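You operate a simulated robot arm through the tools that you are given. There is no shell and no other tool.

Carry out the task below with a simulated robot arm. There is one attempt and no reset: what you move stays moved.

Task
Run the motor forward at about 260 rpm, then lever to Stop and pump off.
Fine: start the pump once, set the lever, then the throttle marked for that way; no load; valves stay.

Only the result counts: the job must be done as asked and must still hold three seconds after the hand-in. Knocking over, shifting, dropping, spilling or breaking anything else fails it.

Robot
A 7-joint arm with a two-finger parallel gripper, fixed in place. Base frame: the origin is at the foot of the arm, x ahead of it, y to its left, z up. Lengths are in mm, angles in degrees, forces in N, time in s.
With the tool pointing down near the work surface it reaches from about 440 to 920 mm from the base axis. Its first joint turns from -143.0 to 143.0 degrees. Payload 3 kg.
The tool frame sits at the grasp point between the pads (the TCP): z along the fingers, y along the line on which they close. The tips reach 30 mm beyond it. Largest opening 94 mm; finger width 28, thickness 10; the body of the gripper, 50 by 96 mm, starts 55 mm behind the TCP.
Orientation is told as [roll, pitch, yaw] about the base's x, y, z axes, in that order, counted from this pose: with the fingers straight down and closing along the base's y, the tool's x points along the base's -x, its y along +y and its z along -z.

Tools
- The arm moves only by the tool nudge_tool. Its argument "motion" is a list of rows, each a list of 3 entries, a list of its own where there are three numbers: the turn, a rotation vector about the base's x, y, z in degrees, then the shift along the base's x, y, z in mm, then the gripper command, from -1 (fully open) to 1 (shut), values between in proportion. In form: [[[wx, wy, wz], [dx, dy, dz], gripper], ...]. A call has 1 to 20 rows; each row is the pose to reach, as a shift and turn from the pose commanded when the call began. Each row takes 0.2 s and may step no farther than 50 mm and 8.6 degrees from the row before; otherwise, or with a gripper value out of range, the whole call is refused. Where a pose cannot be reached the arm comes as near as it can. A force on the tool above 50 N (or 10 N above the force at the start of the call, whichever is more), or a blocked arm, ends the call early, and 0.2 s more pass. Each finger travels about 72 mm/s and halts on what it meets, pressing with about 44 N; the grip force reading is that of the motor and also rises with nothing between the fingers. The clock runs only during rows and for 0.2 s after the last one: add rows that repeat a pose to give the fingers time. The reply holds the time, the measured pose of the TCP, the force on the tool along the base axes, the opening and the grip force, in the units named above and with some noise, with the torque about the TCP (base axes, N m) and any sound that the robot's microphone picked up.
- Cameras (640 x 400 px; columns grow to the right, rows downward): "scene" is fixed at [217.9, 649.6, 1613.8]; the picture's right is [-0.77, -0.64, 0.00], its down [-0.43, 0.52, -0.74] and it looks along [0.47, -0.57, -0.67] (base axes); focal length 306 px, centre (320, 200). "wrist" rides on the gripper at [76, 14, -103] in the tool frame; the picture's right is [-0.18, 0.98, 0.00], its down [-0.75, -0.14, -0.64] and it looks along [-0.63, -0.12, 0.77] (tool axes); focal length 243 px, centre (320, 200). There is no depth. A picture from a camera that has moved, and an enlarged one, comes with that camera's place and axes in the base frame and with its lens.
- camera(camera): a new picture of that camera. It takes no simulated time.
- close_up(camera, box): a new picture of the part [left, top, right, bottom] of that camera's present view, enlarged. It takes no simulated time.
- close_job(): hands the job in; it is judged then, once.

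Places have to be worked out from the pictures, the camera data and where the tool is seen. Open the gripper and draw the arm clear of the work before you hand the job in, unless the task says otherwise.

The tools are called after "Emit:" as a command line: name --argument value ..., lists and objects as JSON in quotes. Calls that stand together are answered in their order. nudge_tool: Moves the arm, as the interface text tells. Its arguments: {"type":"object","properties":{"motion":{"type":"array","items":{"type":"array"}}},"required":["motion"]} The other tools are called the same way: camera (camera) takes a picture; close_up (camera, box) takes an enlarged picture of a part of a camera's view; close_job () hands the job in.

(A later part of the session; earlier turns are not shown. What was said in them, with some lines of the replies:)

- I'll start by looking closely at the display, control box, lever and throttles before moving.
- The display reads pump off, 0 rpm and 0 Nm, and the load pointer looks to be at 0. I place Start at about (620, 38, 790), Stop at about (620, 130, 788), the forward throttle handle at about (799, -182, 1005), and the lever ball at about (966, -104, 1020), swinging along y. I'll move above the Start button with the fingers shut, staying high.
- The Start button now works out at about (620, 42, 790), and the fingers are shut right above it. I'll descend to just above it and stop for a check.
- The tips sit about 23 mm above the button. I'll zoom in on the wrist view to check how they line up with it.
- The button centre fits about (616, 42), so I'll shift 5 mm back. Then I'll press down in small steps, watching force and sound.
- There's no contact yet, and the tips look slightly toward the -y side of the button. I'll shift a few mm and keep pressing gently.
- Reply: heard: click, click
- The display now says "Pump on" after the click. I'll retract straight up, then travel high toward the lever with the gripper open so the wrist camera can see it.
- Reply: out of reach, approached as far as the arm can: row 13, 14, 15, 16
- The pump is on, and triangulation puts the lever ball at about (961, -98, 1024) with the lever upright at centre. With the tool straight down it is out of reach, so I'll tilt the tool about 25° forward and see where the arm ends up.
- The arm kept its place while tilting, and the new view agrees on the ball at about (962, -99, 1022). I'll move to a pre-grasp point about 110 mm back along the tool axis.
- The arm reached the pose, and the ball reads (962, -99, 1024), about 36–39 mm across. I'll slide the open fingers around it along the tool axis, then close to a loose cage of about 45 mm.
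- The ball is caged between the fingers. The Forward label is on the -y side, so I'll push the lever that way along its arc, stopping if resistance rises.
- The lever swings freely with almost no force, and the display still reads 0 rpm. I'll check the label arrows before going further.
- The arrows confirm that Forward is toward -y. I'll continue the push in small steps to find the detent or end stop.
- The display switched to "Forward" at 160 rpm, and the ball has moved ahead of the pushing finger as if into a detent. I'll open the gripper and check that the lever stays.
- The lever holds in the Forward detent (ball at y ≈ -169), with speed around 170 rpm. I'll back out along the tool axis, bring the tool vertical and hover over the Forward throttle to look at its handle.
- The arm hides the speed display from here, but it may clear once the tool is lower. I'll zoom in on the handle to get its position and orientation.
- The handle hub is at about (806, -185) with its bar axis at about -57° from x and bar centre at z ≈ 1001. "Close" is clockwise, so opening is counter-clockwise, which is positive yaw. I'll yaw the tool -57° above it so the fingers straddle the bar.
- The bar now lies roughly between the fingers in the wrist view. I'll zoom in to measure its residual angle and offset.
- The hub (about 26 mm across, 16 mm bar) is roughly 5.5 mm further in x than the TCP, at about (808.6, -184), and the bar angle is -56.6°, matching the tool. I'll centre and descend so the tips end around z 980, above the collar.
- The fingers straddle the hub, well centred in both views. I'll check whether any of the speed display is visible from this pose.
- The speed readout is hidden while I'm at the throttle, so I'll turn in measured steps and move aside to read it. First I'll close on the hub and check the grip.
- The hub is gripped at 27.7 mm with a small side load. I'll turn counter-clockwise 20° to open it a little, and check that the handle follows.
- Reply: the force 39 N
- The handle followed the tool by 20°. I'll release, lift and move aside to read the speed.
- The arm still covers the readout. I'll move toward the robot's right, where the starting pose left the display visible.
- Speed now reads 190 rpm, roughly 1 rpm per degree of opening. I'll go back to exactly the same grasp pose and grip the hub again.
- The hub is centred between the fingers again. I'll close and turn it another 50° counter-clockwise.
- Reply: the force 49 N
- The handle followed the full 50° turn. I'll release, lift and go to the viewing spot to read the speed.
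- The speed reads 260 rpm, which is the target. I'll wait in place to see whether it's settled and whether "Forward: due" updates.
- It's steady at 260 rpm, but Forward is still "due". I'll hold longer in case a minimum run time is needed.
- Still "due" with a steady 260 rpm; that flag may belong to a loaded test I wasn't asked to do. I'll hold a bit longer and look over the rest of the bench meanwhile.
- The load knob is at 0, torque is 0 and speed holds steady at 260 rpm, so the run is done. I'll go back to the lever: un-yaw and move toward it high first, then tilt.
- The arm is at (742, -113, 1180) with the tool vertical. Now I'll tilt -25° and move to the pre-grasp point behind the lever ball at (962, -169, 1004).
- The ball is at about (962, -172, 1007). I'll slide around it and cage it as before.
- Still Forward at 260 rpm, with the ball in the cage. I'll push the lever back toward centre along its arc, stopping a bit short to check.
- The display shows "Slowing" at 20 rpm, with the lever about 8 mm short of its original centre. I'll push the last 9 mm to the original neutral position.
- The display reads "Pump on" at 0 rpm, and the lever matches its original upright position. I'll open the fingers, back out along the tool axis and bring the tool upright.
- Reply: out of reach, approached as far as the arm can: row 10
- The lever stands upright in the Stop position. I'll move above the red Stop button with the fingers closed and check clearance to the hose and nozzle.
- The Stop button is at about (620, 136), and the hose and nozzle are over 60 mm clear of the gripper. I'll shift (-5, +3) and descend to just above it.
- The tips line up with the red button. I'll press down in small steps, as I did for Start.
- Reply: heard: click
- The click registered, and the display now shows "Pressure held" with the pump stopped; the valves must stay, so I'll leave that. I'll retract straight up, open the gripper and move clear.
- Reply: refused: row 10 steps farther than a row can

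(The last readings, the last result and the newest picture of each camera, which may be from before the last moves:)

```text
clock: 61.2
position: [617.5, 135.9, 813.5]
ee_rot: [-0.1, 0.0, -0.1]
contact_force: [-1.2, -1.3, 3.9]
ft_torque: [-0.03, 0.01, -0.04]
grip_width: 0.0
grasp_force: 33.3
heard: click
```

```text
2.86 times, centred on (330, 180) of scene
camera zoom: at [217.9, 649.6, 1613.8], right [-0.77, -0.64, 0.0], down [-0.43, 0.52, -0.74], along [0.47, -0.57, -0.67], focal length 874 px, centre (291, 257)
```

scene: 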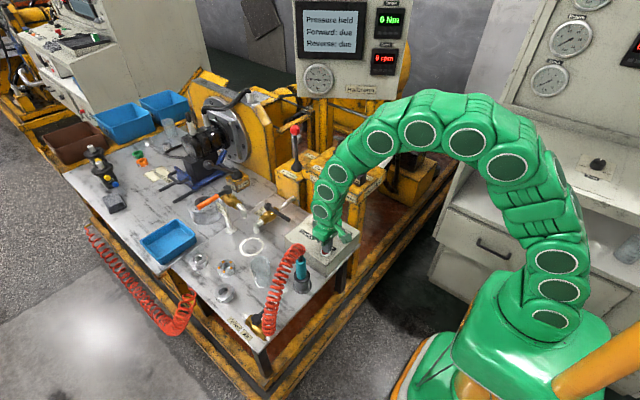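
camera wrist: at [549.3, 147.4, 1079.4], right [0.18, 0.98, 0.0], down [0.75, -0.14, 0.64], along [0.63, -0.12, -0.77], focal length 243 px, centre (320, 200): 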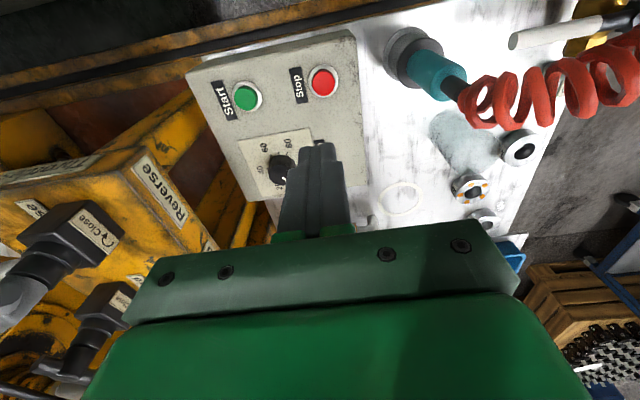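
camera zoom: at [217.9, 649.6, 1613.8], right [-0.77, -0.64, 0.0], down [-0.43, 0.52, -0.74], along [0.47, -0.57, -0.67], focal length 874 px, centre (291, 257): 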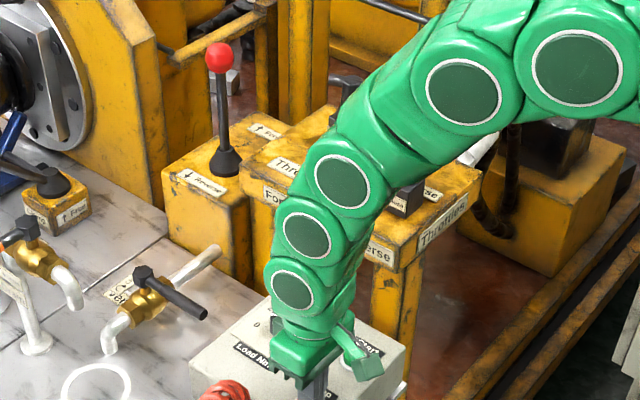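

One row's step was too long, so the call was refused and nothing moved. I'll resend the retract with smaller lateral steps.

Emit:
nudge_tool --motion '[[[0, 0, 0], [0, 0, 30], 1], [[0, 0, 0], [0, 0, 70], 1], [[0, 0, 0], [0, 0, 110], 1], [[0, 0, 0], [0, 0, 155], 1], [[0, 0, 0], [0, 0, 200], 1], [[0, 0, 0], [0, 0, 245], 1], [[0, 0, 0], [0, 0, 290], 1], [[0, 0, 0], [0, 0, 335], 0.5], [[0, 0, 0], [-8, -36, 345], 0], [[0, 0, 0], [-16, -76, 355], -0.5], [[0, 0, 0], [-24, -116, 365], -1], [[0, 0, 0], [-32, -156, 375], -1], [[0, 0, 0], [-40, -196, 385], -1], [[0, 0, 0], [-48, -236, 395], -1], [[0, 0, 0], [-56, -276, 405], -1], [[0, 0, 0], [-60, -295, 415], -1], [[0, 0, 0], [-60, -295, 415], -1]]'

Emit:
camera --camera "scene"

Emit:
close_up --camera "scene" --box '[280, 0, 420, 88]'

Emit:
close_up --camera "scene" --box '[230, 110, 410, 280]'

```text
clock: 64.8
position: [557.2, -161.4, 1231.9]
ee_rot: [-0.1, 0.0, -0.1]
contact_force: [0.1, -0.4, -0.2]
ft_torque: [-0.03, 0.0, -0.02]
grip_width: 93.8
grasp_force: 0.0
```

```text
taken
```

scene: 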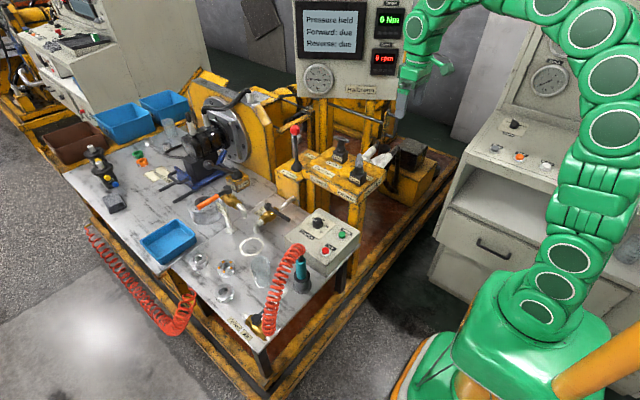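

```text
4.55 times, centred on (350, 44) of scene
camera zoom: at [217.9, 649.6, 1613.8], right [-0.77, -0.64, 0.0], down [-0.43, 0.52, -0.74], along [0.47, -0.57, -0.67], focal length 1390 px, centre (184, 909)
```

zoom: 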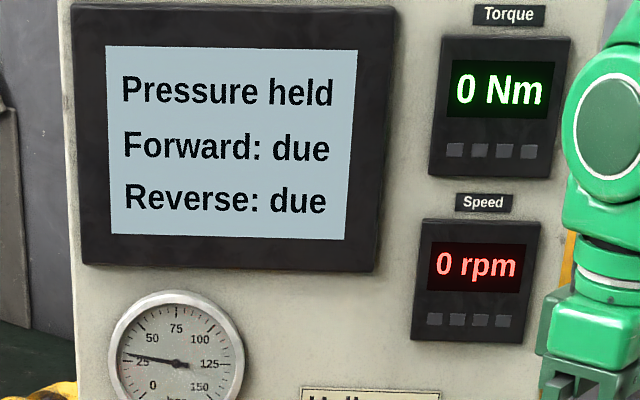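

```text
2.35 times, centred on (320, 195) of scene
camera zoom: at [217.9, 649.6, 1613.8], right [-0.77, -0.64, 0.0], down [-0.43, 0.52, -0.74], along [0.47, -0.57, -0.67], focal length 720 px, centre (320, 212)
```

zoom: 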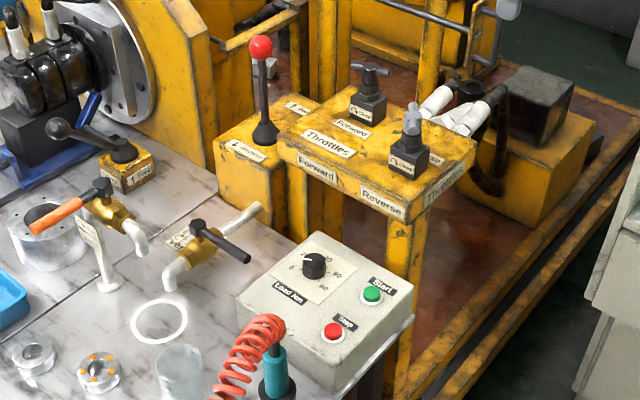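

The motor ran forward at a steady 260 rpm with no load. The lever is now upright at Stop, the pump is off at 0 rpm, the valves are untouched, and the arm is clear with the gripper open. I'll hand the job in.

Emit:
close_job

```text
The job is handed in.
```

The motor ran forward at a steady 260 rpm with no load for about 16 seconds. I then set the lever back to Stop and switched the pump off. The job is handed in, but I haven't seen a verdict.

- **Pump:** started once with the Start button and stopped with the Stop button.
- **Throttle:** I opened only the Forward throttle, about 70° in total, which took the speed from 170 to 260 rpm. It is still in that position.
- **Display at hand-in:** it read "Pressure held", 0 rpm and 0 Nm, with the gauge at roughly 25–30 bar. I left that pressure in place because the valves were to stay.
- **Still marked "due":** both Forward and Reverse read "due" before and after the run. I took that as a separate loaded test and did not pursue it.

The load knob stayed at 0, nothing else was moved, and the arm is clear with the gripper open.
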